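You operate a simulated robot arm through the tools that you are given. There is no shell and no other tool.

Carry out the task below with a simulated robot arm. There is one attempt and no reset: what you move stays moved.

## Task
Pull the slide out, centre the white knob, peg the jig and seat the grey module.

Only the result counts: the job must be done as asked and must still hold three seconds after the hand-in. Knocking over, shifting, dropping, spilling or breaking anything else fails it.

## Robot
A 7-joint arm with a two-finger parallel gripper, fixed in place. Base frame: the origin is on the floor under the middle of its stand, x ahead of it, y to its left, z up. Units: mm, rad, N and s.
With the tool pointing down near the work surface it reaches from about 300 to 840 mm from the base axis. Its first joint turns from -2.897 to 2.897 rad. Payload 3.43 kg.
The tool frame sits at the grasp point between the pads (the TCP): z along the fingers, y along the line on which they close. The tips reach 34 mm beyond it. Largest opening 128 mm; finger width 24, thickness 12; the body of the gripper, 48 by 130 mm, starts 96 mm behind the TCP.
Orientation is that of the tool frame in the base frame, as [roll, pitch, yaw] about the fixed x, y, z axes, in that order (R = Rz(yaw) Ry(pitch) Rx(roll)). With the fingers straight down and closing along the base's y, the tool's x points along the base's -x, its y along +y and its z along -z.

## Interface
- The arm moves only by the tool jog_arm. Its argument "moves" is a list of rows, each an object (a shift or turn left out is 0, a gripper value left out holds the last) with "translation": the shift along the tool's x, y, z in m, a list of three; "rot": the turn, a rotation vector about the tool's x, y, z in rad, a list of three; "fingers": the gripper command, from -1 (shut) to 1 (fully open), values between in proportion. In form: [{"translation": [tx, ty, tz], "rot": [ax, ay, az], "fingers": fingers}, ...]. A call has 1 to 20 rows; each row shifts and turns the commanded pose from where the row before left it, along the tool's axes as they then stand. A row lasts 0.2 s, in which the tool goes at most 50 mm and 0.15 rad; a call with a longer step from one row to the next is refused whole, and so is a gripper value outside its range. A pose out of reach is approached as far as the arm can. The call stops where the force on the tool passes 80 N (or 10 N more than at its start, if that is more) or the arm is blocked; 0.2 s more then pass. The fingers move at their own pace (about 153 mm/s each) and stop on an object; they squeeze with about 40 N. The grip force told is the motor's: it shows also when the fingers shut on nothing. Time passes only in rows, and 0.2 s behind the last, so rows that do not move let the fingers close. The reply holds the time, the measured pose of the TCP, the force on the tool along the base axes, the opening and the grip force, in the units named above and with some noise, with the torque about the TCP (base axes, N m) and any sound that the robot's microphone picked up.
- Cameras (640 x 400 px; columns grow to the right, rows downward): "scene" is fixed at [400.4, -498.8, 1315]; the picture's right is [0.90, -0.43, 0.00], its down [-0.18, -0.37, -0.91] and it looks along [0.39, 0.82, -0.41] (base axes); focal length 310 px, centre (320, 200). "wrist" rides on the gripper at [76, -11, -160] in the tool frame; the picture's right is [0.15, 0.99, 0.00], its down [-0.88, 0.13, -0.46] and it looks along [-0.45, 0.07, 0.89] (tool axes); focal length 234 px, centre (320, 200). There is no depth. A picture from a camera that has moved, and an enlarged one, comes with that camera's place and axes in the base frame and with its lens.
- get_image(camera): a new picture of that camera. The clock stands still meanwhile.
- enlarge(camera, box): a new picture of the part [left, top, right, bottom] of that camera's present view, enlarged. The clock stands still meanwhile.
- sign_off(): hands the job in; it is judged then, once.

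Nothing tells you positions but the pictures and the camera data. Unless the task says otherwise, let go and move clear before handing in.

The tools are called after "Request:" by a JSON object that holds its "fn" and its "kwargs". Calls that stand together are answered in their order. jog_arm: Moves the arm, as the interface text tells. Its arguments: {"type":"object","properties":{"moves":{"type":"array","items":{"type":"object","properties":{"translation":{"type":"array","items":{"type":"number"}},"rot":{"type":"array","items":{"type":"number"}},"fingers":{"type":"number"}}}}},"required":["moves"]} The other tools are called the same way: get_image (camera) takes a picture; enlarge (camera, box) takes an enlarged picture of a part of a camera's view; sign_off () hands the job in.

At the start:

```text
clock: 0.0
eef_pos: [641.6, -48.9, 1112.8]
tool_rot: [-3.141, 0.0, -3.14]
wrist_force: [-0.4, -0.2, -0.3]
ft_torque: [0.02, -0.02, 0.0]
width: 127.9
finger_force: 0.0
```

scene: 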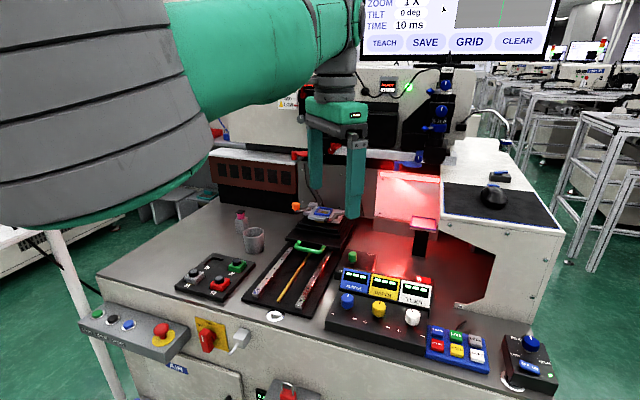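
wrist: 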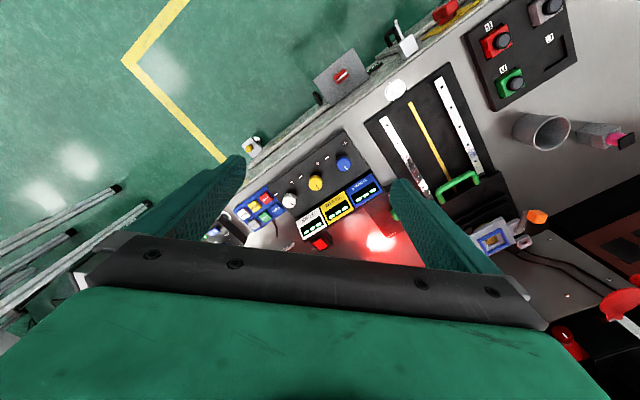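

I see a workbench with a slide on rails (green handle), a control box with blue, yellow and white knobs, and several small boxes. I'll look closer before moving anything.

Request:
{"fn": "enlarge", "kwargs": {"camera": "scene", "box": [230, 180, 390, 280]}}

Request:
{"fn": "enlarge", "kwargs": {"camera": "scene", "box": [320, 250, 480, 350]}}

Request:
{"fn": "enlarge", "kwargs": {"camera": "scene", "box": [160, 220, 320, 320]}}

Request:
{"fn": "enlarge", "kwargs": {"camera": "scene", "box": [410, 300, 570, 400]}}

Request:
{"fn": "enlarge", "kwargs": {"camera": "wrist", "box": [360, 60, 560, 260]}}

```text
4.00 times, centred on (310, 230) of scene
camera zoom: at [400.4, -498.8, 1315.0], right [0.9, -0.43, 0.0], down [-0.18, -0.37, -0.91], along [0.39, 0.82, -0.41], focal length 1239 px, centre (360, 80)
```

zoom: 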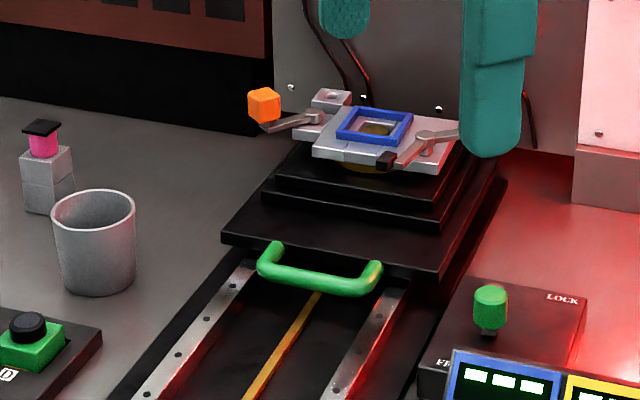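

```text
4.00 times, centred on (400, 300) of scene
camera zoom: at [400.4, -498.8, 1315.0], right [0.9, -0.43, 0.0], down [-0.18, -0.37, -0.91], along [0.39, 0.82, -0.41], focal length 1239 px, centre (0, -200)
```

zoom: 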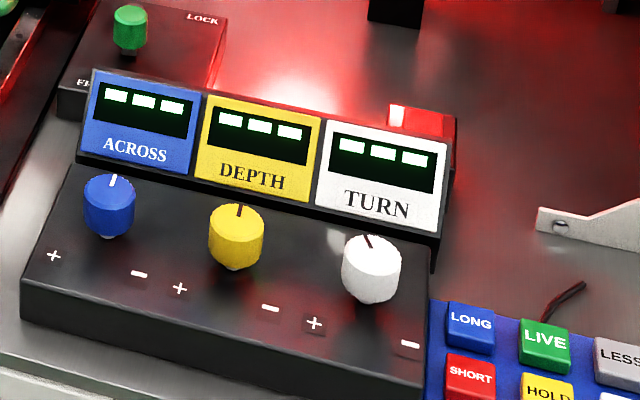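

```text
4.00 times, centred on (240, 270) of scene
camera zoom: at [400.4, -498.8, 1315.0], right [0.9, -0.43, 0.0], down [-0.18, -0.37, -0.91], along [0.39, 0.82, -0.41], focal length 1239 px, centre (640, -80)
```

zoom: 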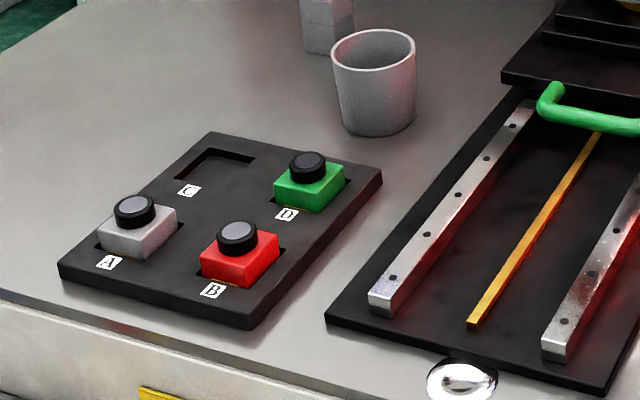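

```text
4.00 times, centred on (490, 350) of scene
camera zoom: at [400.4, -498.8, 1315.0], right [0.9, -0.43, 0.0], down [-0.18, -0.37, -0.91], along [0.39, 0.82, -0.41], focal length 1239 px, centre (-360, -400)
```

zoom: 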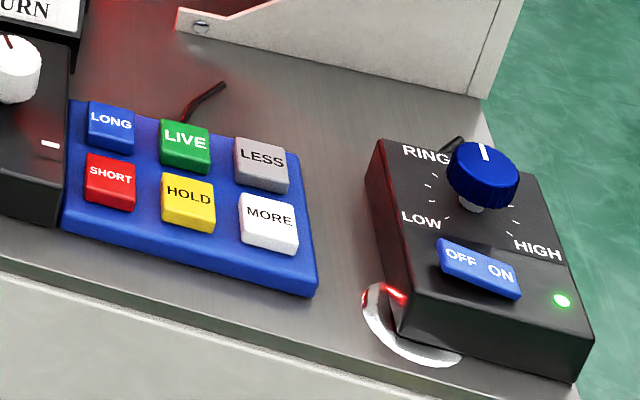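

```text
2.00 times, centred on (460, 160) of wrist
camera zoom: at [565.0, -59.7, 1272.8], right [-0.15, 0.99, 0.0], down [0.88, 0.13, 0.46], along [0.45, 0.07, -0.89], focal length 468 px, centre (40, 280)
```

zoom: 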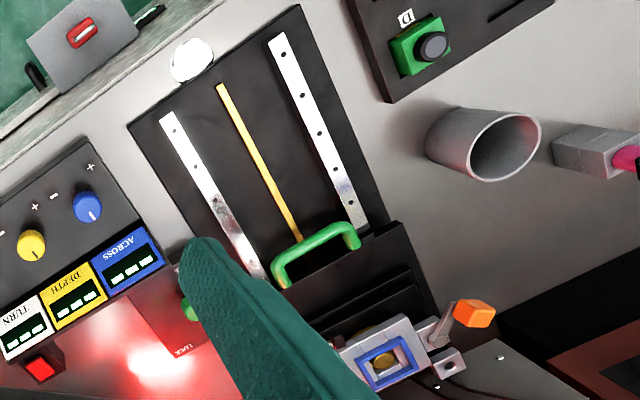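

The bench is turned about 42° to the base frame; the stage (blue frame) is beyond reach until the slide is pulled out by its green handle. I'll turn the wrist to line up with the bench and take closer pictures.

Request:
{"fn": "jog_arm", "kwargs": {"moves": [{"translation": [0.015, 0.04, 0]}, {"translation": [0.015, 0.04, 0]}, {"translation": [0.015, 0.04, 0]}, {"translation": [0.015, 0.04, 0]}, {"rot": [0, 0, -0.1476]}, {"rot": [0, 0, -0.1476]}, {"rot": [0, 0, -0.1476]}, {"rot": [0, 0, -0.1476]}, {"rot": [0, 0, -0.1476]}]}}

Request:
{"fn": "get_image", "kwargs": {"camera": "wrist"}}

Request:
{"fn": "get_image", "kwargs": {"camera": "scene"}}

```text
clock: 2.0
eef_pos: [582.0, 111.6, 1114.1]
tool_rot: [-3.141, -0.001, -2.401]
wrist_force: [1.3, -0.1, -0.8]
ft_torque: [0.03, 0.01, -0.04]
width: 128.1
finger_force: 0.0
```

```text
taken
camera wrist: at [532.6, 52.0, 1273.2], right [-0.78, 0.63, 0.0], down [0.56, 0.69, 0.46], along [0.29, 0.35, -0.89], focal length 234 px, centre (320, 200)
```

wrist: 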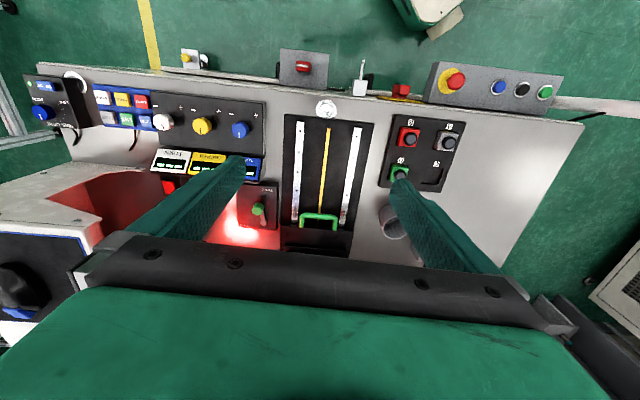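

```text
taken
```

scene: 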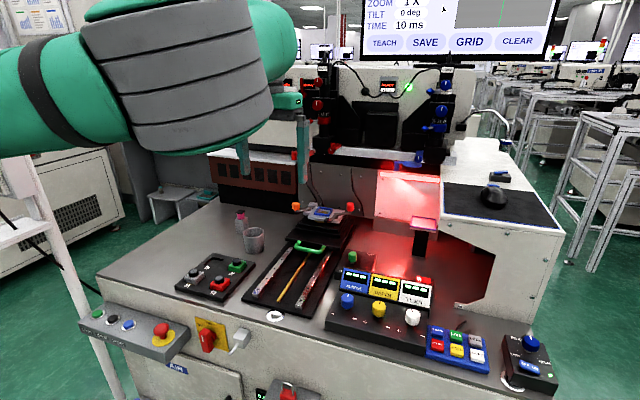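

The view is now roughly aligned with the bench. I'll enlarge each item of interest from this viewpoint, including the slide, lock lever, knobs, tray and the stage.

Request:
{"fn": "enlarge", "kwargs": {"camera": "wrist", "box": [230, 90, 390, 260]}}

Request:
{"fn": "enlarge", "kwargs": {"camera": "wrist", "box": [80, 70, 280, 210]}}

Request:
{"fn": "enlarge", "kwargs": {"camera": "wrist", "box": [370, 100, 490, 250]}}

Request:
{"fn": "enlarge", "kwargs": {"camera": "scene", "box": [280, 190, 370, 250]}}

Request:
{"fn": "enlarge", "kwargs": {"camera": "scene", "box": [225, 195, 275, 255]}}

Request:
{"fn": "enlarge", "kwargs": {"camera": "scene", "box": [330, 240, 385, 280]}}

```text
2.35 times, centred on (310, 175) of wrist
camera zoom: at [532.6, 52.0, 1273.2], right [-0.78, 0.63, 0.0], down [0.56, 0.69, 0.46], along [0.29, 0.35, -0.89], focal length 551 px, centre (344, 259)
```

zoom: 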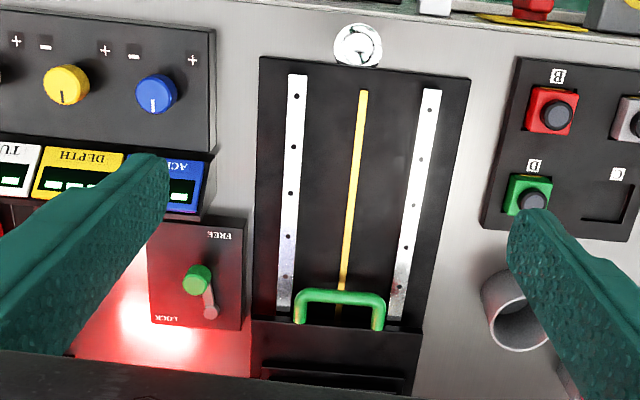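

```text
2.86 times, centred on (180, 140) of wrist
camera zoom: at [532.6, 52.0, 1273.2], right [-0.78, 0.63, 0.0], down [0.56, 0.69, 0.46], along [0.29, 0.35, -0.89], focal length 669 px, centre (720, 371)
```

zoom: 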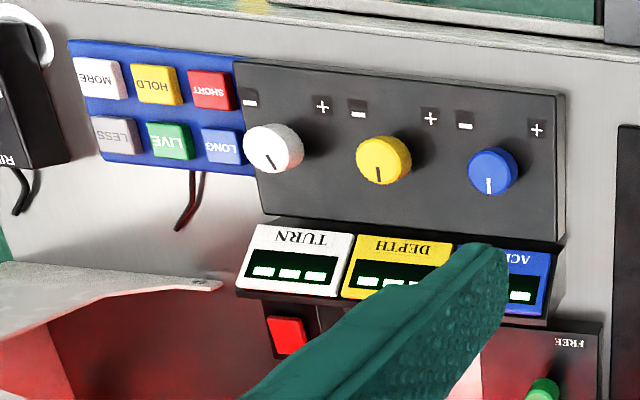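

```text
2.67 times, centred on (430, 175) of wrist
camera zoom: at [532.6, 52.0, 1273.2], right [-0.78, 0.63, 0.0], down [0.56, 0.69, 0.46], along [0.29, 0.35, -0.89], focal length 624 px, centre (27, 267)
```

zoom: 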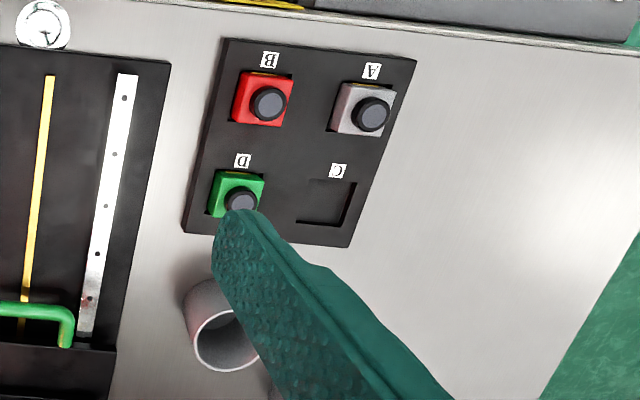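

```text
6.67 times, centred on (325, 220) of scene
camera zoom: at [400.4, -498.8, 1315.0], right [0.9, -0.43, 0.0], down [-0.18, -0.37, -0.91], along [0.39, 0.82, -0.41], focal length 2065 px, centre (287, 67)
```

zoom: 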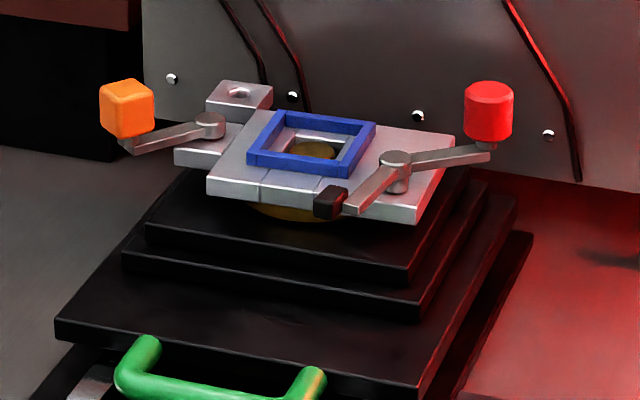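

```text
6.67 times, centred on (250, 225) of scene
camera zoom: at [400.4, -498.8, 1315.0], right [0.9, -0.43, 0.0], down [-0.18, -0.37, -0.91], along [0.39, 0.82, -0.41], focal length 2065 px, centre (787, 33)
```

zoom: 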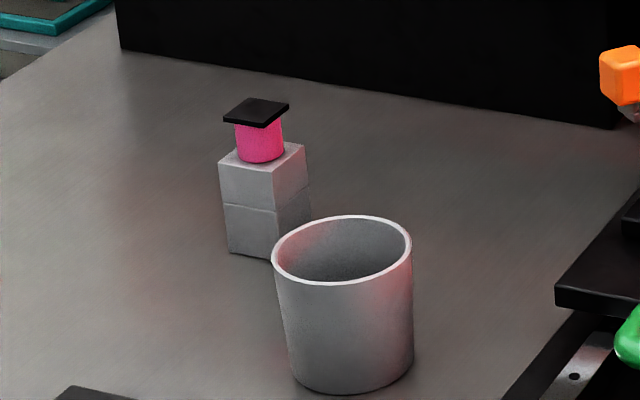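

```text
10.00 times, centred on (358, 260) of scene
camera zoom: at [400.4, -498.8, 1315.0], right [0.9, -0.43, 0.0], down [-0.18, -0.37, -0.91], along [0.39, 0.82, -0.41], focal length 3097 px, centre (-55, -400)
```

zoom: 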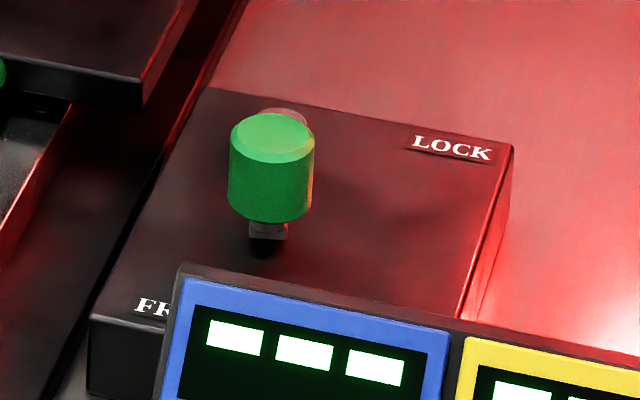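

The lever, knobs and tray are visible: the lock lever pivots at the rear of its plate and the pink item sits in a grey holder behind the cup. I'll lower the camera toward the lever and knobs for a better look.

Request:
{"fn": "jog_arm", "kwargs": {"moves": [{"translation": [-0.0203, -0.0168, 0.0307]}, {"translation": [-0.0203, -0.0168, 0.0307]}, {"translation": [-0.0203, -0.0168, 0.0307]}, {"translation": [-0.0203, -0.0168, 0.0307]}, {"translation": [-0.0203, -0.0168, 0.0307]}, {"translation": [-0.0203, -0.0168, 0.0307]}]}}

Request:
{"fn": "get_image", "kwargs": {"camera": "wrist"}}

Request:
{"fn": "enlarge", "kwargs": {"camera": "wrist", "box": [240, 110, 400, 210]}}

```text
clock: 3.4
eef_pos: [738.7, 117.7, 929.8]
tool_rot: [3.141, -0.001, -2.401]
wrist_force: [0.1, -0.4, 0.1]
ft_torque: [-0.02, -0.02, 0.03]
width: 127.9
finger_force: 0.1
```

```text
taken
camera wrist: at [690.2, 59.2, 1088.3], right [-0.77, 0.63, 0.0], down [0.56, 0.69, 0.46], along [0.29, 0.35, -0.89], focal length 234 px, centre (320, 200)
```

wrist: 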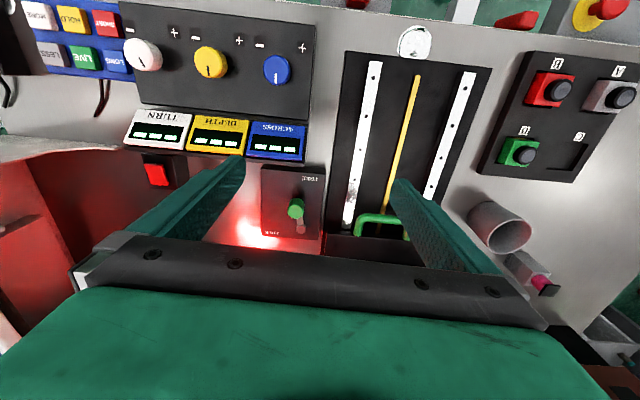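

```text
4.00 times, centred on (320, 160) of wrist
camera zoom: at [690.2, 59.2, 1088.3], right [-0.77, 0.63, 0.0], down [0.56, 0.69, 0.46], along [0.29, 0.35, -0.89], focal length 937 px, centre (320, 360)
```

zoom: 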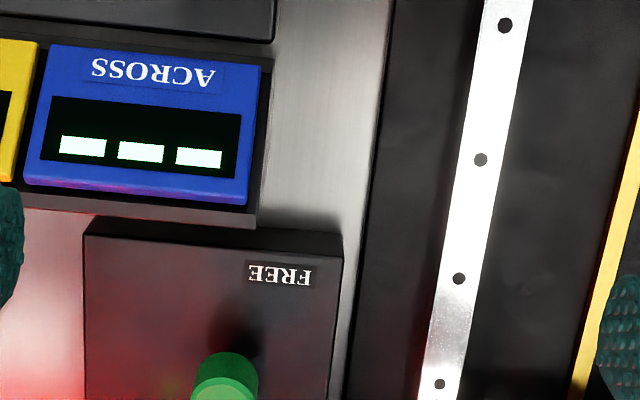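

Request:
{"fn": "enlarge", "kwargs": {"camera": "wrist", "box": [240, 155, 340, 255]}}

Request:
{"fn": "enlarge", "kwargs": {"camera": "wrist", "box": [100, 10, 320, 120]}}

Request:
{"fn": "enlarge", "kwargs": {"camera": "wrist", "box": [470, 40, 640, 180]}}

Request:
{"fn": "enlarge", "kwargs": {"camera": "wrist", "box": [460, 190, 580, 310]}}

```text
4.00 times, centred on (290, 205) of wrist
camera zoom: at [690.2, 59.2, 1088.3], right [-0.77, 0.63, 0.0], down [0.56, 0.69, 0.46], along [0.29, 0.35, -0.89], focal length 937 px, centre (440, 180)
```

zoom: 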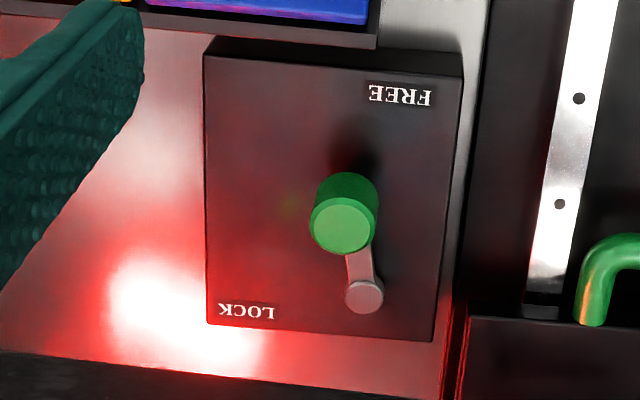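

```text
2.91 times, centred on (210, 65) of wrist
camera zoom: at [690.2, 59.2, 1088.3], right [-0.77, 0.63, 0.0], down [0.56, 0.69, 0.46], along [0.29, 0.35, -0.89], focal length 681 px, centre (640, 593)
```

zoom: 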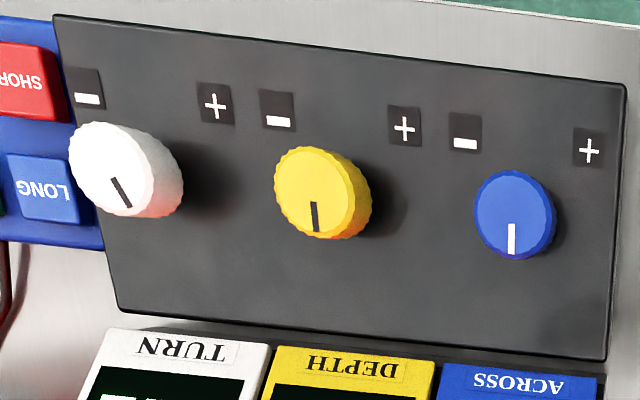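

```text
2.86 times, centred on (555, 110) of wrist
camera zoom: at [690.2, 59.2, 1088.3], right [-0.77, 0.63, 0.0], down [0.56, 0.69, 0.46], along [0.29, 0.35, -0.89], focal length 669 px, centre (-351, 457)
```

zoom: 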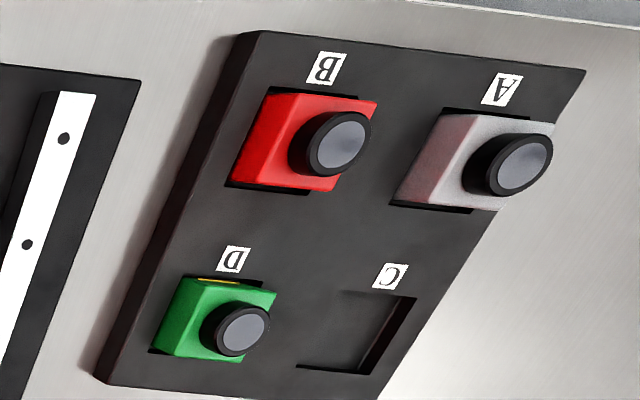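

```text
3.33 times, centred on (520, 250) of wrist
camera zoom: at [690.2, 59.2, 1088.3], right [-0.77, 0.63, 0.0], down [0.56, 0.69, 0.46], along [0.29, 0.35, -0.89], focal length 781 px, centre (-347, 33)
```

zoom: 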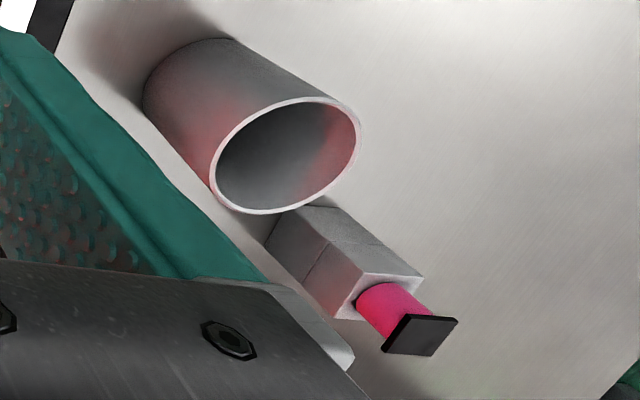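

The lever points at FREE already, the modules are camera-like blocks with black barrels, and the white knob's pointer is off centre. Next I look at the handle and the stage from closer.

Request:
{"fn": "jog_arm", "kwargs": {"moves": [{"translation": [-0.0141, 0.03125, 0.00745]}, {"translation": [-0.0141, 0.03125, 0.00745]}, {"translation": [-0.0141, 0.03125, 0.00745]}, {"translation": [-0.0141, 0.03125, 0.00745]}]}}

Request:
{"fn": "get_image", "kwargs": {"camera": "wrist"}}

Request:
{"fn": "enlarge", "kwargs": {"camera": "wrist", "box": [220, 120, 420, 245]}}

Request:
{"fn": "enlarge", "kwargs": {"camera": "scene", "box": [270, 220, 350, 270]}}

```text
clock: 4.4
eef_pos: [696.0, 250.7, 900.6]
tool_rot: [-3.141, 0.001, -2.402]
wrist_force: [0.2, -0.5, 0.3]
ft_torque: [0.03, 0.0, 0.02]
width: 128.1
finger_force: 0.1
```

```text
taken
camera wrist: at [647.4, 191.0, 1060.2], right [-0.77, 0.63, 0.0], down [0.56, 0.69, 0.46], along [0.29, 0.35, -0.89], focal length 234 px, centre (320, 200)
```

wrist: 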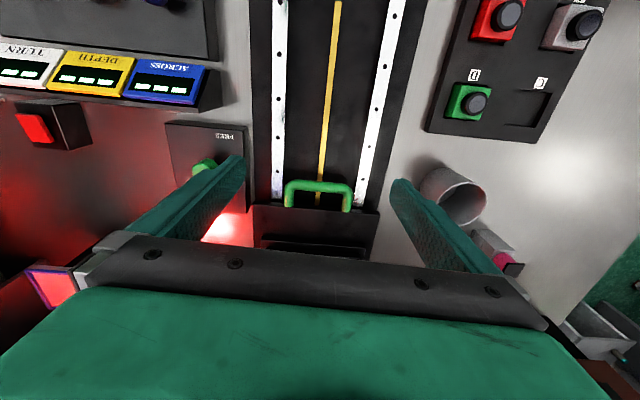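

```text
3.20 times, centred on (320, 182) of wrist
camera zoom: at [647.4, 191.0, 1060.2], right [-0.77, 0.63, 0.0], down [0.56, 0.69, 0.46], along [0.29, 0.35, -0.89], focal length 749 px, centre (320, 256)
```

zoom: 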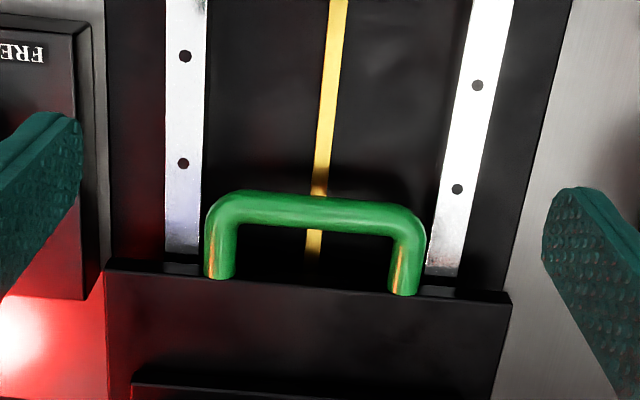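

```text
8.00 times, centred on (310, 245) of scene
camera zoom: at [400.4, -498.8, 1315.0], right [0.9, -0.43, 0.0], down [-0.18, -0.37, -0.91], along [0.39, 0.82, -0.41], focal length 2478 px, centre (400, -160)
```

zoom: 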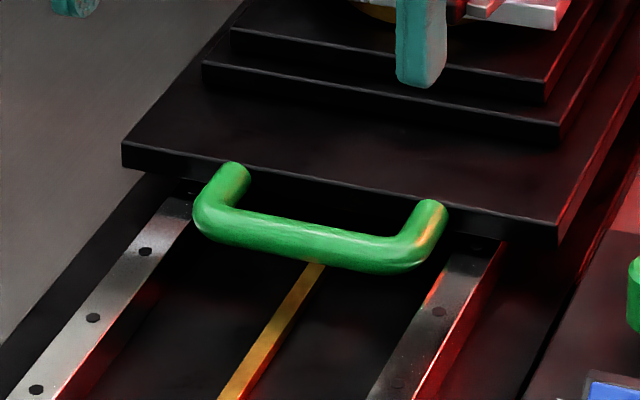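

The green handle is a horizontal bail on the slide's front, its bar near (736, 298, 745), with about 24 mm gap behind it; the rails run at about 46.3°. I'll turn the gripper so the fingers close along the rails, set a narrow opening and go above the handle.

Request:
{"fn": "jog_arm", "kwargs": {"moves": [{"rot": [0, 0, 0.1366]}, {"rot": [0, 0, 0.1366]}, {"rot": [0, 0, 0.1366]}, {"rot": [0, 0, 0.1366]}, {"rot": [0, 0, 0.1366]}, {"rot": [0, 0, 0.1366]}, {"rot": [0, 0, 0.1366]}, {"rot": [0, 0, 0.1366]}, {"rot": [0, 0, 0.1366]}, {"rot": [0, 0, 0.1366]}, {"rot": [0, 0, 0.1366]}, {"translation": [0.002, 0.031, 0.025], "fingers": -0.55}, {"translation": [0.002, 0.031, 0.025], "fingers": -0.55}]}}

Request:
{"fn": "get_image", "kwargs": {"camera": "wrist"}}

Request:
{"fn": "get_image", "kwargs": {"camera": "scene"}}

```text
clock: 7.2
eef_pos: [736.7, 295.8, 846.3]
tool_rot: [-3.14, -0.001, 2.376]
wrist_force: [-0.2, -1.0, 0.1]
ft_torque: [0.04, 0.04, -0.02]
width: 28.9
finger_force: 0.1
```

```text
taken
camera wrist: at [675.5, 340.6, 1006.6], right [0.58, 0.81, 0.0], down [0.72, -0.52, 0.46], along [0.37, -0.26, -0.89], focal length 234 px, centre (320, 200)
```

wrist: 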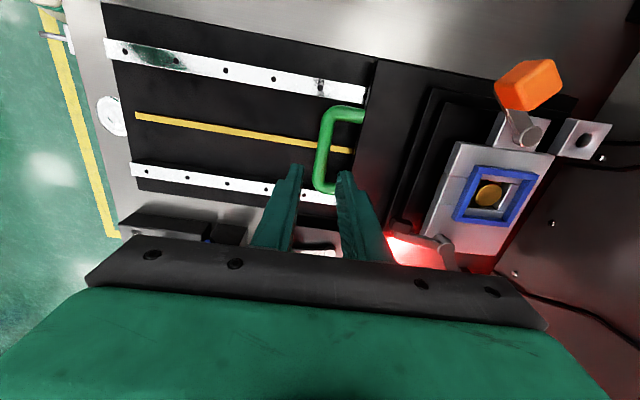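

```text
taken
```

scene: 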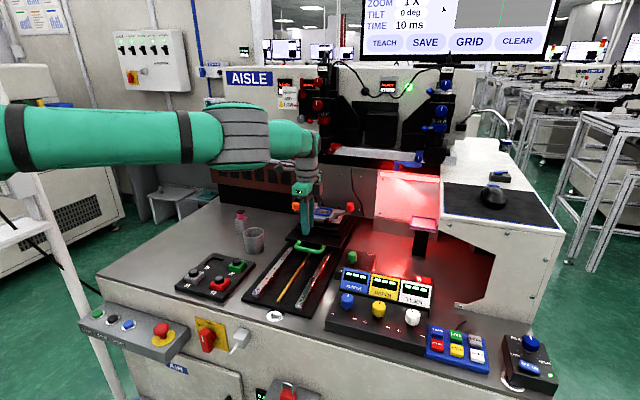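

The fingers straddle where the handle bar should be. I'll enlarge to refine the bar position and the clearance before descending.

Request:
{"fn": "enlarge", "kwargs": {"camera": "wrist", "box": [240, 90, 400, 190]}}

Request:
{"fn": "enlarge", "kwargs": {"camera": "wrist", "box": [420, 50, 620, 175]}}

Request:
{"fn": "enlarge", "kwargs": {"camera": "scene", "box": [270, 200, 350, 270]}}

```text
4.00 times, centred on (320, 140) of wrist
camera zoom: at [675.5, 340.6, 1006.6], right [0.58, 0.81, 0.0], down [0.72, -0.52, 0.46], along [0.37, -0.26, -0.89], focal length 937 px, centre (320, 440)
```

zoom: 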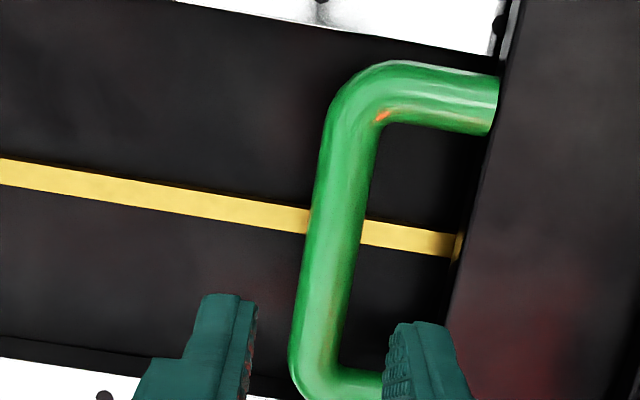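

```text
3.20 times, centred on (520, 112) of wrist
camera zoom: at [675.5, 340.6, 1006.6], right [0.58, 0.81, 0.0], down [0.72, -0.52, 0.46], along [0.37, -0.26, -0.89], focal length 749 px, centre (-320, 480)
```

zoom: 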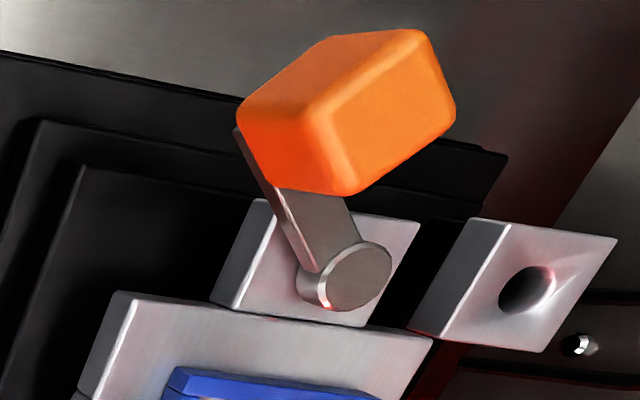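

```text
5.71 times, centred on (310, 235) of scene
camera zoom: at [400.4, -498.8, 1315.0], right [0.9, -0.43, 0.0], down [-0.18, -0.37, -0.91], along [0.39, 0.82, -0.41], focal length 1770 px, centre (377, 0)
```

zoom: 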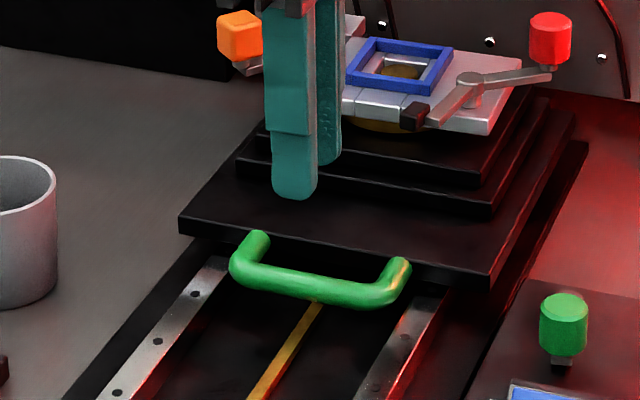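

The bar is about 15 mm thick, near (737, 301, 740); I need +4 mm along the rails. I'll lower to just above it and check.

Request:
{"fn": "jog_arm", "kwargs": {"moves": [{"translation": [0.003, 0.004, 0.025], "fingers": -0.6}, {"translation": [0, 0, 0.025], "fingers": -0.6}]}}

Request:
{"fn": "enlarge", "kwargs": {"camera": "wrist", "box": [240, 110, 400, 210]}}

Request:
{"fn": "enlarge", "kwargs": {"camera": "scene", "box": [270, 210, 350, 270]}}

```text
clock: 7.8
eef_pos: [738.2, 302.2, 800.1]
tool_rot: [3.14, -0.001, 2.377]
wrist_force: [0.1, -0.5, 0.2]
ft_torque: [-0.01, 0.01, -0.02]
width: 25.6
finger_force: 0.0
```

```text
4.00 times, centred on (320, 160) of wrist
camera zoom: at [675.1, 346.4, 959.2], right [0.58, 0.82, 0.0], down [0.73, -0.52, 0.46], along [0.37, -0.26, -0.89], focal length 937 px, centre (320, 360)
```

zoom: 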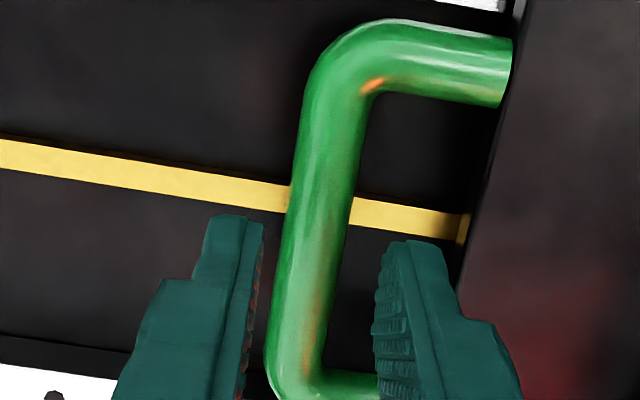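

```text
6.67 times, centred on (310, 240) of scene
camera zoom: at [400.4, -498.8, 1315.0], right [0.9, -0.43, 0.0], down [-0.18, -0.37, -0.91], along [0.39, 0.82, -0.41], focal length 2065 px, centre (387, -67)
```

zoom: 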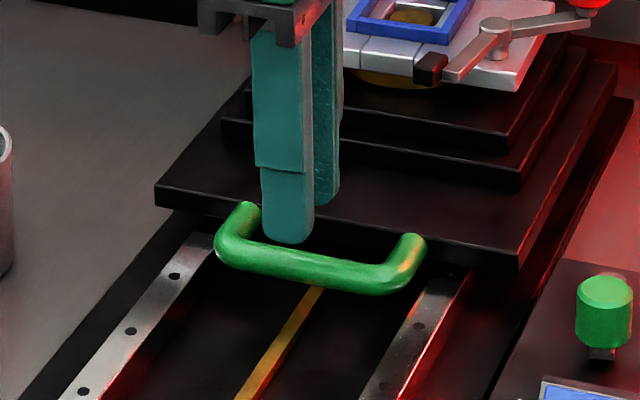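

Alignment along the rails is within about 1 mm. Descending so the bar sits between the pads, then closing.

Request:
{"fn": "jog_arm", "kwargs": {"moves": [{"translation": [0, -0.001, 0.02]}, {"translation": [0, 0, 0.02]}, {"translation": [0, 0, 0.012]}, {"fingers": -1}, {"fingers": -1}]}}

Request:
{"fn": "enlarge", "kwargs": {"camera": "scene", "box": [270, 210, 350, 270]}}

```text
clock: 9.0
eef_pos: [737.9, 303.0, 747.0]
tool_rot: [-3.141, 0.001, 2.375]
wrist_force: [-3.6, 1.3, 4.1]
ft_torque: [-0.02, 0.06, -0.5]
width: 15.5
finger_force: 44.9
```

```text
6.67 times, centred on (310, 240) of scene
camera zoom: at [400.4, -498.8, 1315.0], right [0.9, -0.43, 0.0], down [-0.18, -0.37, -0.91], along [0.39, 0.82, -0.41], focal length 2065 px, centre (387, -67)
```

zoom: 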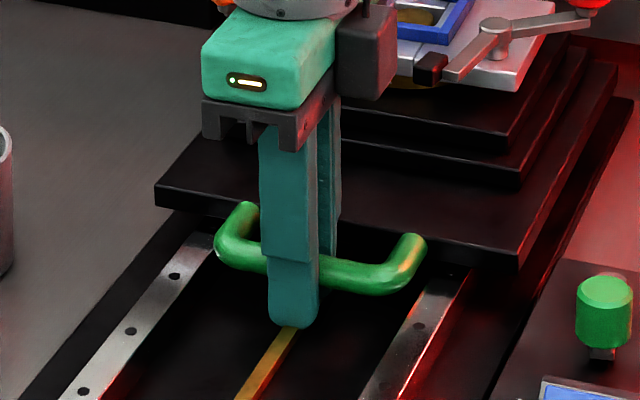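

The bar is gripped (15.5 mm). Pulling gently along the rails toward the front, watching the force.

Request:
{"fn": "jog_arm", "kwargs": {"moves": [{"translation": [0, -0.005, 0]}, {"translation": [0, -0.01, 0]}, {"translation": [0, -0.01, 0]}, {"translation": [0, -0.01, 0]}, {"translation": [0, -0.01, 0]}]}}

Request:
{"fn": "get_image", "kwargs": {"camera": "scene"}}

```text
clock: 10.2
eef_pos: [704.7, 268.7, 748.1]
tool_rot: [3.141, 0.0, 2.377]
wrist_force: [-0.4, 0.9, 6.5]
ft_torque: [0.57, 0.68, -0.32]
width: 15.5
finger_force: 45.0
```

```text
taken
```

scene: 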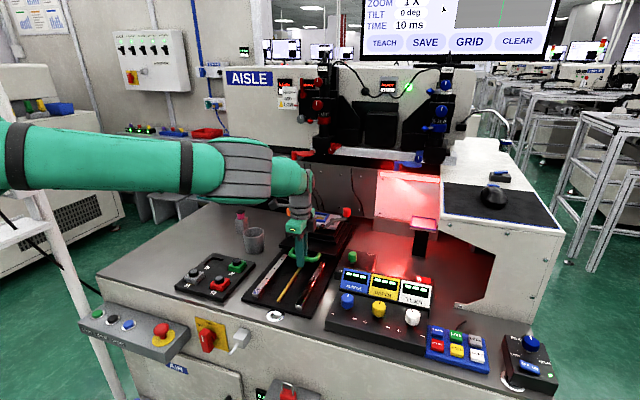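

The slide moves freely with the handle. Continuing to pull toward the front stop.

Request:
{"fn": "jog_arm", "kwargs": {"moves": [{"translation": [0, -0.015, 0]}, {"translation": [0, -0.015, 0]}, {"translation": [0, -0.015, 0]}, {"translation": [0, -0.015, 0]}, {"translation": [0, -0.015, 0]}, {"translation": [0, -0.015, 0]}, {"translation": [0, -0.015, 0]}, {"translation": [0, -0.01, 0]}, {"translation": [0, -0.01, 0]}]}}

Request:
{"fn": "get_image", "kwargs": {"camera": "scene"}}

Request:
{"fn": "get_image", "kwargs": {"camera": "wrist"}}

```text
clock: 12.2
eef_pos: [616.0, 179.9, 747.9]
tool_rot: [3.14, -0.001, 2.38]
wrist_force: [-20.9, 21.4, 4.9]
ft_torque: [0.39, 0.35, -0.61]
width: 15.8
finger_force: 45.6
```

```text
taken
```

scene: 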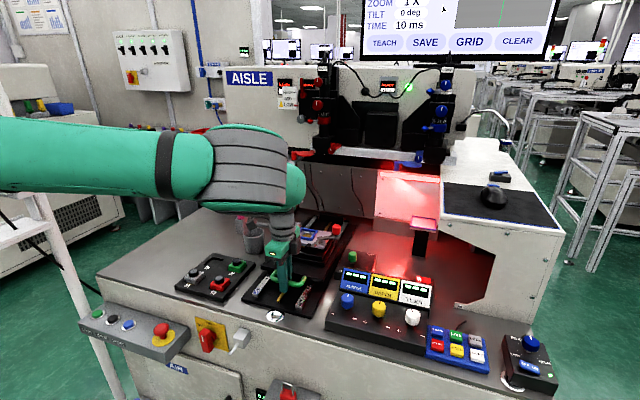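

```text
taken
camera wrist: at [554.5, 223.5, 906.6], right [0.58, 0.82, 0.0], down [0.73, -0.52, 0.45], along [0.37, -0.26, -0.89], focal length 234 px, centre (320, 200)
```

wrist: 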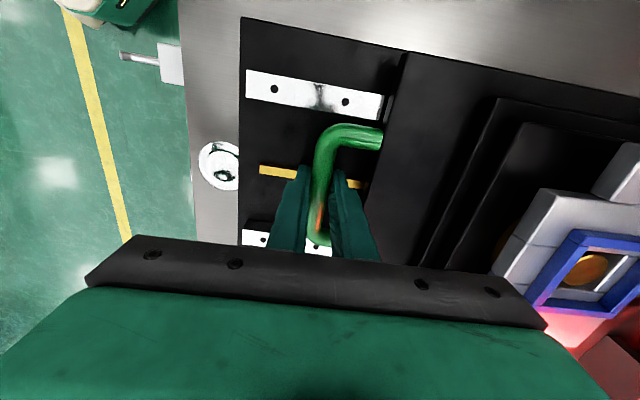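

The slide runs at 45° (lateral force shows my path was about 1° off). I'll correct yaw and lateral offset, then keep pulling until the stop is felt.

Request:
{"fn": "jog_arm", "kwargs": {"moves": [{"translation": [0.0026, 0, 0], "rot": [0, 0, 0.022]}, {"translation": [0, -0.01, 0]}, {"translation": [0, -0.01, 0]}, {"translation": [0, -0.01, 0]}]}}

```text
clock: 13.2
eef_pos: [595.5, 156.8, 746.9]
tool_rot: [-3.138, 0.002, 2.353]
wrist_force: [-6.8, 5.4, -27.2]
ft_torque: [-0.3, -0.31, 1.12]
width: 15.8
finger_force: 44.8
```

There is an unexpected downward force of about 27 N. I'll look before pulling further.

Request:
{"fn": "get_image", "kwargs": {"camera": "wrist"}}

Request:
{"fn": "enlarge", "kwargs": {"camera": "scene", "box": [230, 210, 370, 310]}}

```text
taken
camera wrist: at [533.4, 203.0, 906.4], right [0.6, 0.8, 0.0], down [0.71, -0.53, 0.46], along [0.36, -0.28, -0.89], focal length 234 px, centre (320, 200)
```

wrist: 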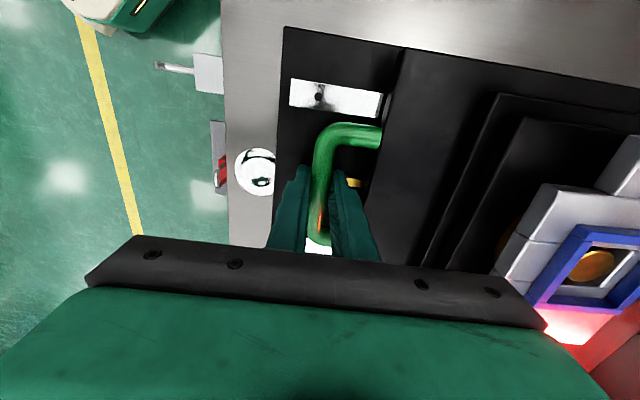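

```text
4.00 times, centred on (300, 260) of scene
camera zoom: at [400.4, -498.8, 1315.0], right [0.9, -0.43, 0.0], down [-0.18, -0.37, -0.91], along [0.39, 0.82, -0.41], focal length 1239 px, centre (400, -40)
```

zoom: 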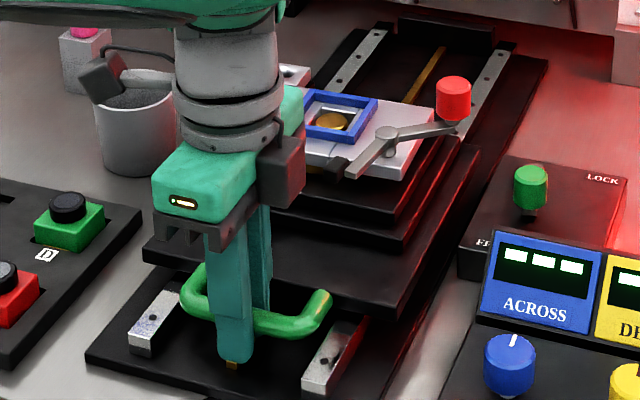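

Nothing is touching besides the handle; the wrist camera only overlaps the cup in the view. I'll wait a moment to read the steady force.

Request:
{"fn": "jog_arm", "kwargs": {"moves": [{}, {}]}}

```text
clock: 13.8
eef_pos: [596.4, 158.8, 747.6]
tool_rot: [-3.141, 0.001, 2.359]
wrist_force: [-1.0, -1.2, -29.2]
ft_torque: [-0.22, -0.18, 1.07]
width: 15.9
finger_force: 45.1
```

The steady force is vertical only, with no resistance along the rails. Pulling a bit further in small steps.

Request:
{"fn": "jog_arm", "kwargs": {"moves": [{"translation": [0, -0.005, 0]}, {"translation": [0, -0.005, 0]}, {"translation": [0, -0.005, 0]}]}}

```text
clock: 14.6
eef_pos: [586.6, 148.2, 749.4]
tool_rot: [3.14, 0.004, 2.357]
wrist_force: [2.9, 1.3, 2.5]
ft_torque: [-0.9, -1.02, 1.01]
width: 15.7
finger_force: 44.9
```

Request:
{"fn": "jog_arm", "kwargs": {"moves": [{"translation": [0, -0.006, 0]}, {"translation": [0, -0.006, 0]}, {"translation": [0, -0.006, 0]}, {"translation": [0, -0.006, 0]}, {}]}}

Request:
{"fn": "get_image", "kwargs": {"camera": "wrist"}}

Request:
{"fn": "enlarge", "kwargs": {"camera": "scene", "box": [230, 210, 370, 310]}}

```text
clock: 15.8
eef_pos: [570.3, 130.8, 750.0]
tool_rot: [3.14, 0.004, 2.353]
wrist_force: [12.9, -10.1, 27.3]
ft_torque: [-0.13, -0.17, 1.07]
width: 16.0
finger_force: 45.2
```

```text
taken
camera wrist: at [507.3, 176.9, 907.9], right [0.6, 0.8, 0.0], down [0.71, -0.53, 0.46], along [0.37, -0.27, -0.89], focal length 234 px, centre (320, 200)
```

wrist: 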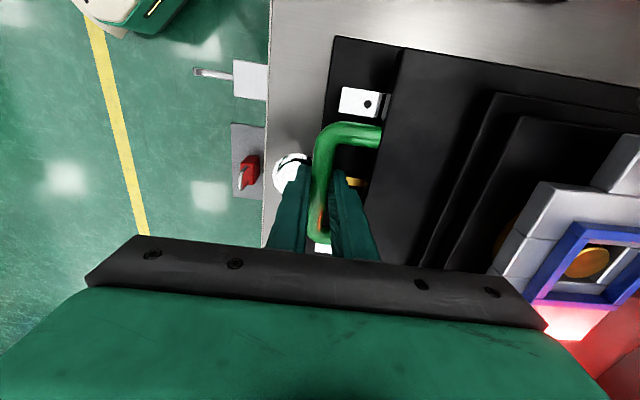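

```text
4.00 times, centred on (300, 260) of scene
camera zoom: at [400.4, -498.8, 1315.0], right [0.9, -0.43, 0.0], down [-0.18, -0.37, -0.91], along [0.39, 0.82, -0.41], focal length 1239 px, centre (400, -40)
```

zoom: 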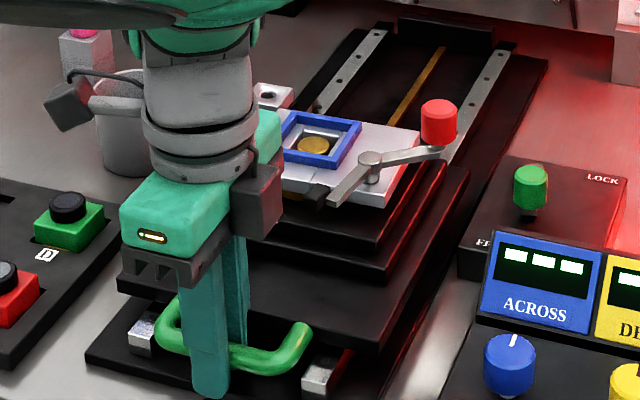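

Request:
{"fn": "jog_arm", "kwargs": {"moves": [{"translation": [0, -0.005, 0]}, {"translation": [0, -0.005, 0]}, {}]}}

```text
clock: 16.6
eef_pos: [560.7, 124.7, 747.6]
tool_rot: [-3.141, 0.001, 2.356]
wrist_force: [14.1, -10.7, 16.8]
ft_torque: [-0.11, -0.23, 1.1]
width: 16.0
finger_force: 44.6
```

Request:
{"fn": "jog_arm", "kwargs": {"moves": [{"translation": [-0.001, -0.005, 0]}, {"translation": [-0.0005, -0.005, 0]}, {}]}}

Request:
{"fn": "enlarge", "kwargs": {"camera": "scene", "box": [230, 210, 370, 310]}}

Request:
{"fn": "get_image", "kwargs": {"camera": "wrist"}}

```text
clock: 17.4
eef_pos: [554.5, 116.5, 748.4]
tool_rot: [3.14, 0.0, 2.359]
wrist_force: [17.9, 7.0, -2.0]
ft_torque: [0.08, -0.33, 0.98]
width: 15.8
finger_force: 44.9
```

```text
4.00 times, centred on (300, 260) of scene
camera zoom: at [400.4, -498.8, 1315.0], right [0.9, -0.43, 0.0], down [-0.18, -0.37, -0.91], along [0.39, 0.82, -0.41], focal length 1239 px, centre (400, -40)
```

zoom: 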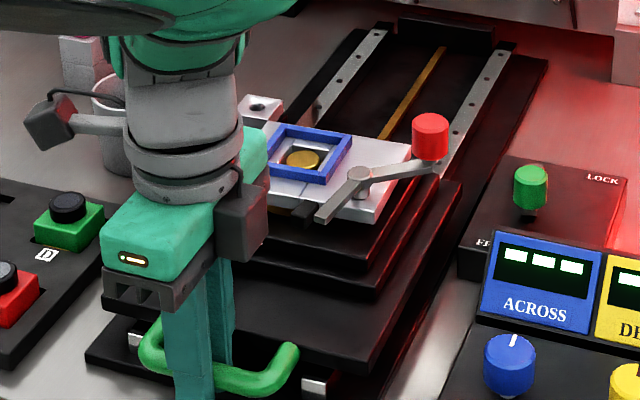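

```text
taken
camera wrist: at [492.6, 162.9, 906.6], right [0.6, 0.8, 0.0], down [0.71, -0.53, 0.46], along [0.37, -0.27, -0.89], focal length 234 px, centre (320, 200)
```

wrist: 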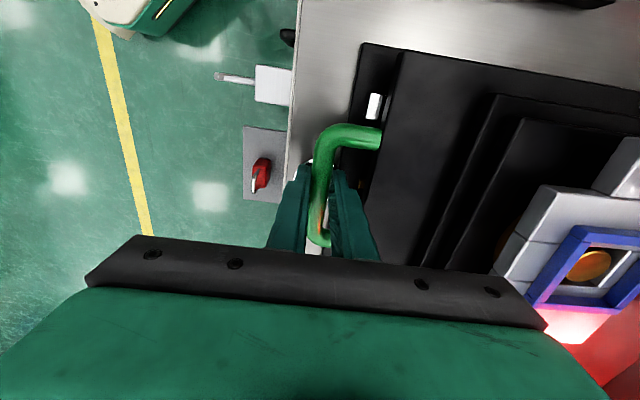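

Request:
{"fn": "jog_arm", "kwargs": {"moves": [{"translation": [0, -0.004, 0]}, {}]}}

```text
clock: 18.0
eef_pos: [554.7, 116.4, 746.7]
tool_rot: [3.134, -0.002, 2.358]
wrist_force: [44.2, 37.6, -29.2]
ft_torque: [0.06, -0.38, 0.88]
width: 15.5
finger_force: 44.9
```

The slide hit its front stop (no further motion, ~58 N resistance). I'll relax the pull, open slightly, and lift straight up.

Request:
{"fn": "jog_arm", "kwargs": {"moves": [{"translation": [0, 0.0045, 0]}, {}]}}

```text
clock: 18.6
eef_pos: [554.6, 117.4, 746.2]
tool_rot: [3.141, -0.002, 2.357]
wrist_force: [17.5, 18.3, 7.1]
ft_torque: [1.05, 0.83, 1.11]
width: 15.8
finger_force: 45.8
```

Request:
{"fn": "jog_arm", "kwargs": {"moves": [{"translation": [0, 0.002, 0]}, {"fingers": -0.6}, {"fingers": -0.6}]}}

Request:
{"fn": "jog_arm", "kwargs": {"moves": [{"translation": [0, 0, -0.02]}, {"translation": [0, 0, -0.025]}, {"translation": [0, 0, -0.04]}, {"translation": [0, 0, -0.05]}, {"translation": [0, 0, -0.05]}]}}

Request:
{"fn": "get_image", "kwargs": {"camera": "wrist"}}

Request:
{"fn": "get_image", "kwargs": {"camera": "scene"}}

```text
clock: 19.4
eef_pos: [555.5, 117.2, 746.9]
tool_rot: [-3.141, 0.001, 2.354]
wrist_force: [1.5, 0.2, 0.3]
ft_torque: [0.01, 0.03, -0.03]
width: 25.5
finger_force: 0.0
```

```text
clock: 20.6
eef_pos: [556.8, 117.7, 932.9]
tool_rot: [-3.138, 0.001, 2.356]
wrist_force: [-0.1, -0.6, -0.5]
ft_torque: [0.0, 0.0, 0.01]
width: 25.7
finger_force: 0.0
```

```text
taken
camera wrist: at [495.0, 163.8, 1092.2], right [0.6, 0.8, 0.0], down [0.72, -0.53, 0.46], along [0.36, -0.27, -0.89], focal length 234 px, centre (320, 200)
```

wrist: 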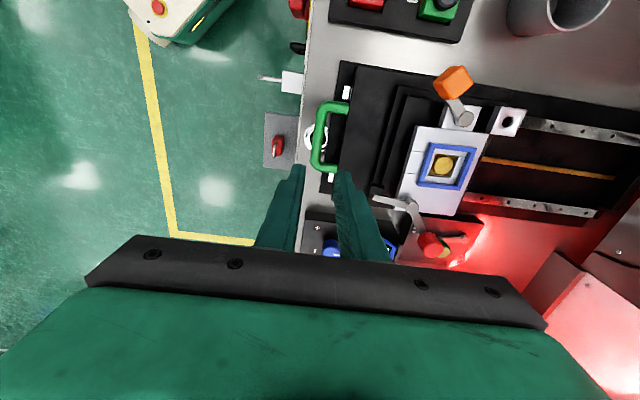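

```text
taken
```

scene: 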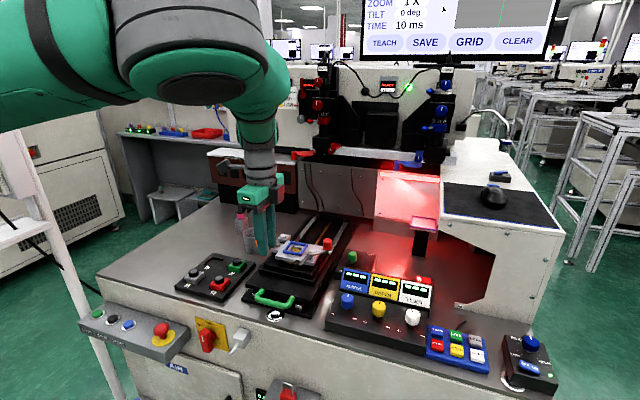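

The slide is out at its stop and stays there. Now I'll study the jig and its levers closely.

Request:
{"fn": "enlarge", "kwargs": {"camera": "wrist", "box": [360, 50, 560, 270]}}

Request:
{"fn": "enlarge", "kwargs": {"camera": "scene", "box": [245, 220, 345, 310]}}

Request:
{"fn": "enlarge", "kwargs": {"camera": "wrist", "box": [400, 55, 540, 145]}}

Request:
{"fn": "enlarge", "kwargs": {"camera": "wrist", "box": [380, 110, 500, 220]}}

```text
1.82 times, centred on (460, 160) of wrist
camera zoom: at [495.0, 163.8, 1092.2], right [0.6, 0.8, 0.0], down [0.72, -0.53, 0.46], along [0.36, -0.27, -0.89], focal length 426 px, centre (66, 273)
```

zoom: 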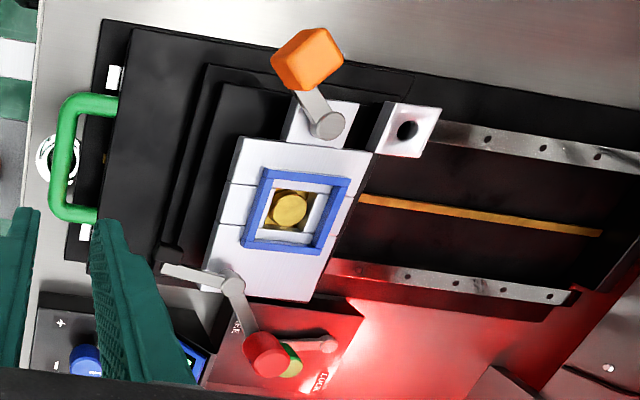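

```text
4.44 times, centred on (295, 265) of scene
camera zoom: at [400.4, -498.8, 1315.0], right [0.9, -0.43, 0.0], down [-0.18, -0.37, -0.91], along [0.39, 0.82, -0.41], focal length 1376 px, centre (431, -89)
```

zoom: 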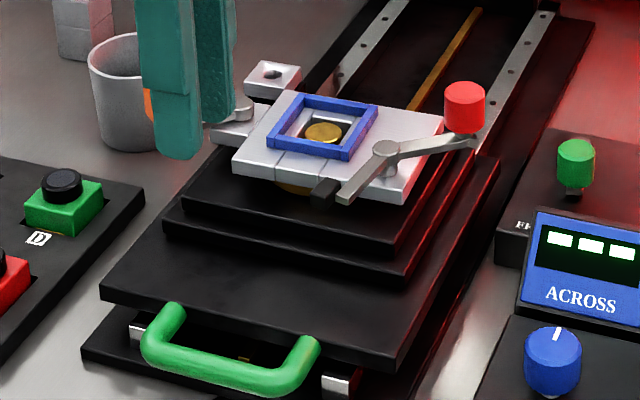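

```text
4.44 times, centred on (470, 100) of wrist
camera zoom: at [495.0, 163.8, 1092.2], right [0.6, 0.8, 0.0], down [0.72, -0.53, 0.46], along [0.36, -0.27, -0.89], focal length 1041 px, centre (-347, 644)
```

zoom: 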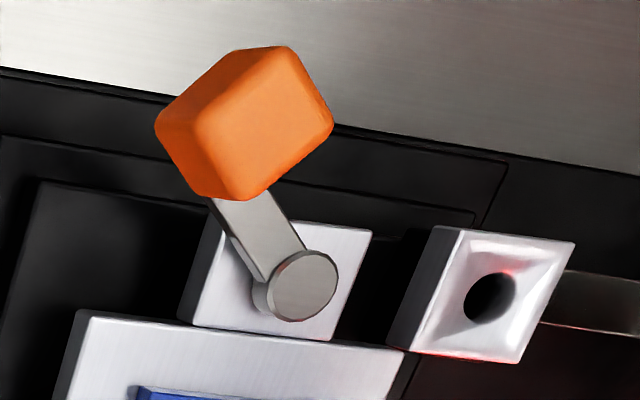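

```text
3.64 times, centred on (440, 165) of wrist
camera zoom: at [495.0, 163.8, 1092.2], right [0.6, 0.8, 0.0], down [0.72, -0.53, 0.46], along [0.36, -0.27, -0.89], focal length 852 px, centre (-116, 327)
```

zoom: 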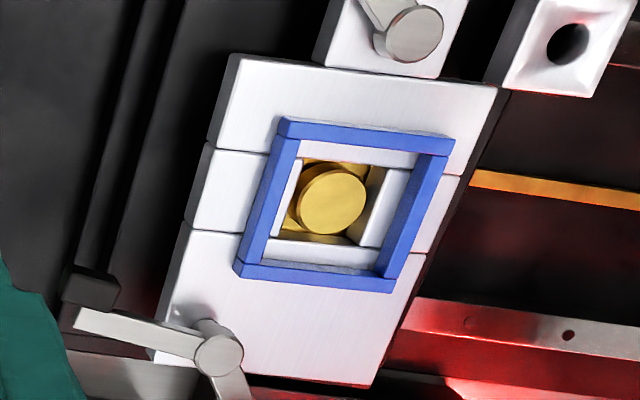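

The jig has a seat inside the blue frame, a funnel hole block at its rear left, and two levers that aren't part of the task. Next I go look at the white knob from close by.

Request:
{"fn": "jog_arm", "kwargs": {"moves": [{"rot": [0, 0, -0.1428]}, {"rot": [0, 0, -0.1428]}, {"rot": [0, 0, -0.1428]}, {"rot": [0, 0, -0.1428]}, {"rot": [0, 0, -0.1428]}, {"rot": [0, 0, -0.1428]}, {"rot": [0, 0, -0.1428]}, {"rot": [0, 0, -0.1428]}, {"rot": [0, 0, -0.1428]}, {"rot": [0, 0, -0.1428]}, {"rot": [0, 0, -0.1428], "fingers": 0.2}, {"translation": [0.001, -0.0444, 0.0066]}, {"translation": [0.001, -0.0444, 0.0066]}, {"translation": [0.001, -0.0444, 0.0066]}, {"translation": [0.001, -0.0444, 0.0066]}, {"translation": [0.001, -0.0444, 0.0066]}, {"translation": [0.001, -0.0444, 0.0066]}, {"translation": [0.001, -0.0444, 0.0066]}, {"translation": [0.001, -0.0444, 0.0066]}]}}

Request:
{"fn": "get_image", "kwargs": {"camera": "wrist"}}

Request:
{"fn": "get_image", "kwargs": {"camera": "scene"}}

```text
clock: 24.6
eef_pos: [661.0, 7.2, 908.6]
tool_rot: [-3.142, 0.0, -2.355]
wrist_force: [0.1, -0.7, -0.5]
ft_torque: [-0.02, -0.01, -0.02]
width: 76.6
finger_force: 0.0
out of reach, approached as far as the arm can: row 15, 16, 17, 18, 19
```

```text
taken
camera wrist: at [616.4, -53.5, 1069.5], right [-0.8, 0.6, 0.0], down [0.53, 0.71, 0.46], along [0.27, 0.37, -0.89], focal length 234 px, centre (320, 200)
```

wrist: 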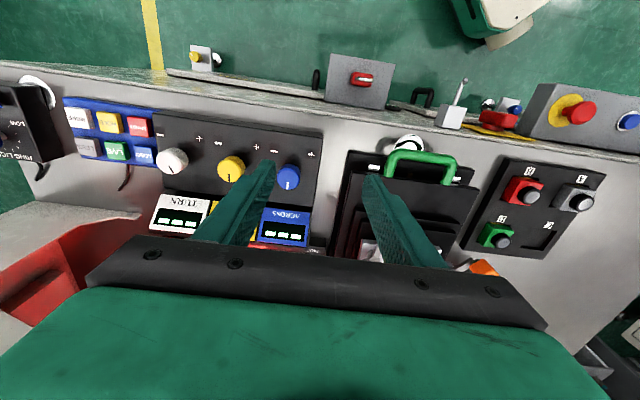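

```text
taken
```

scene: 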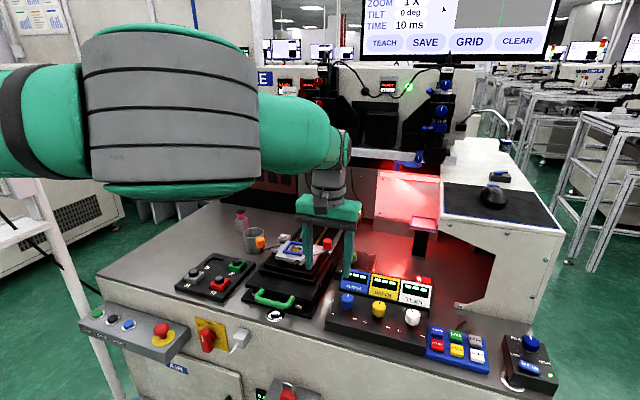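

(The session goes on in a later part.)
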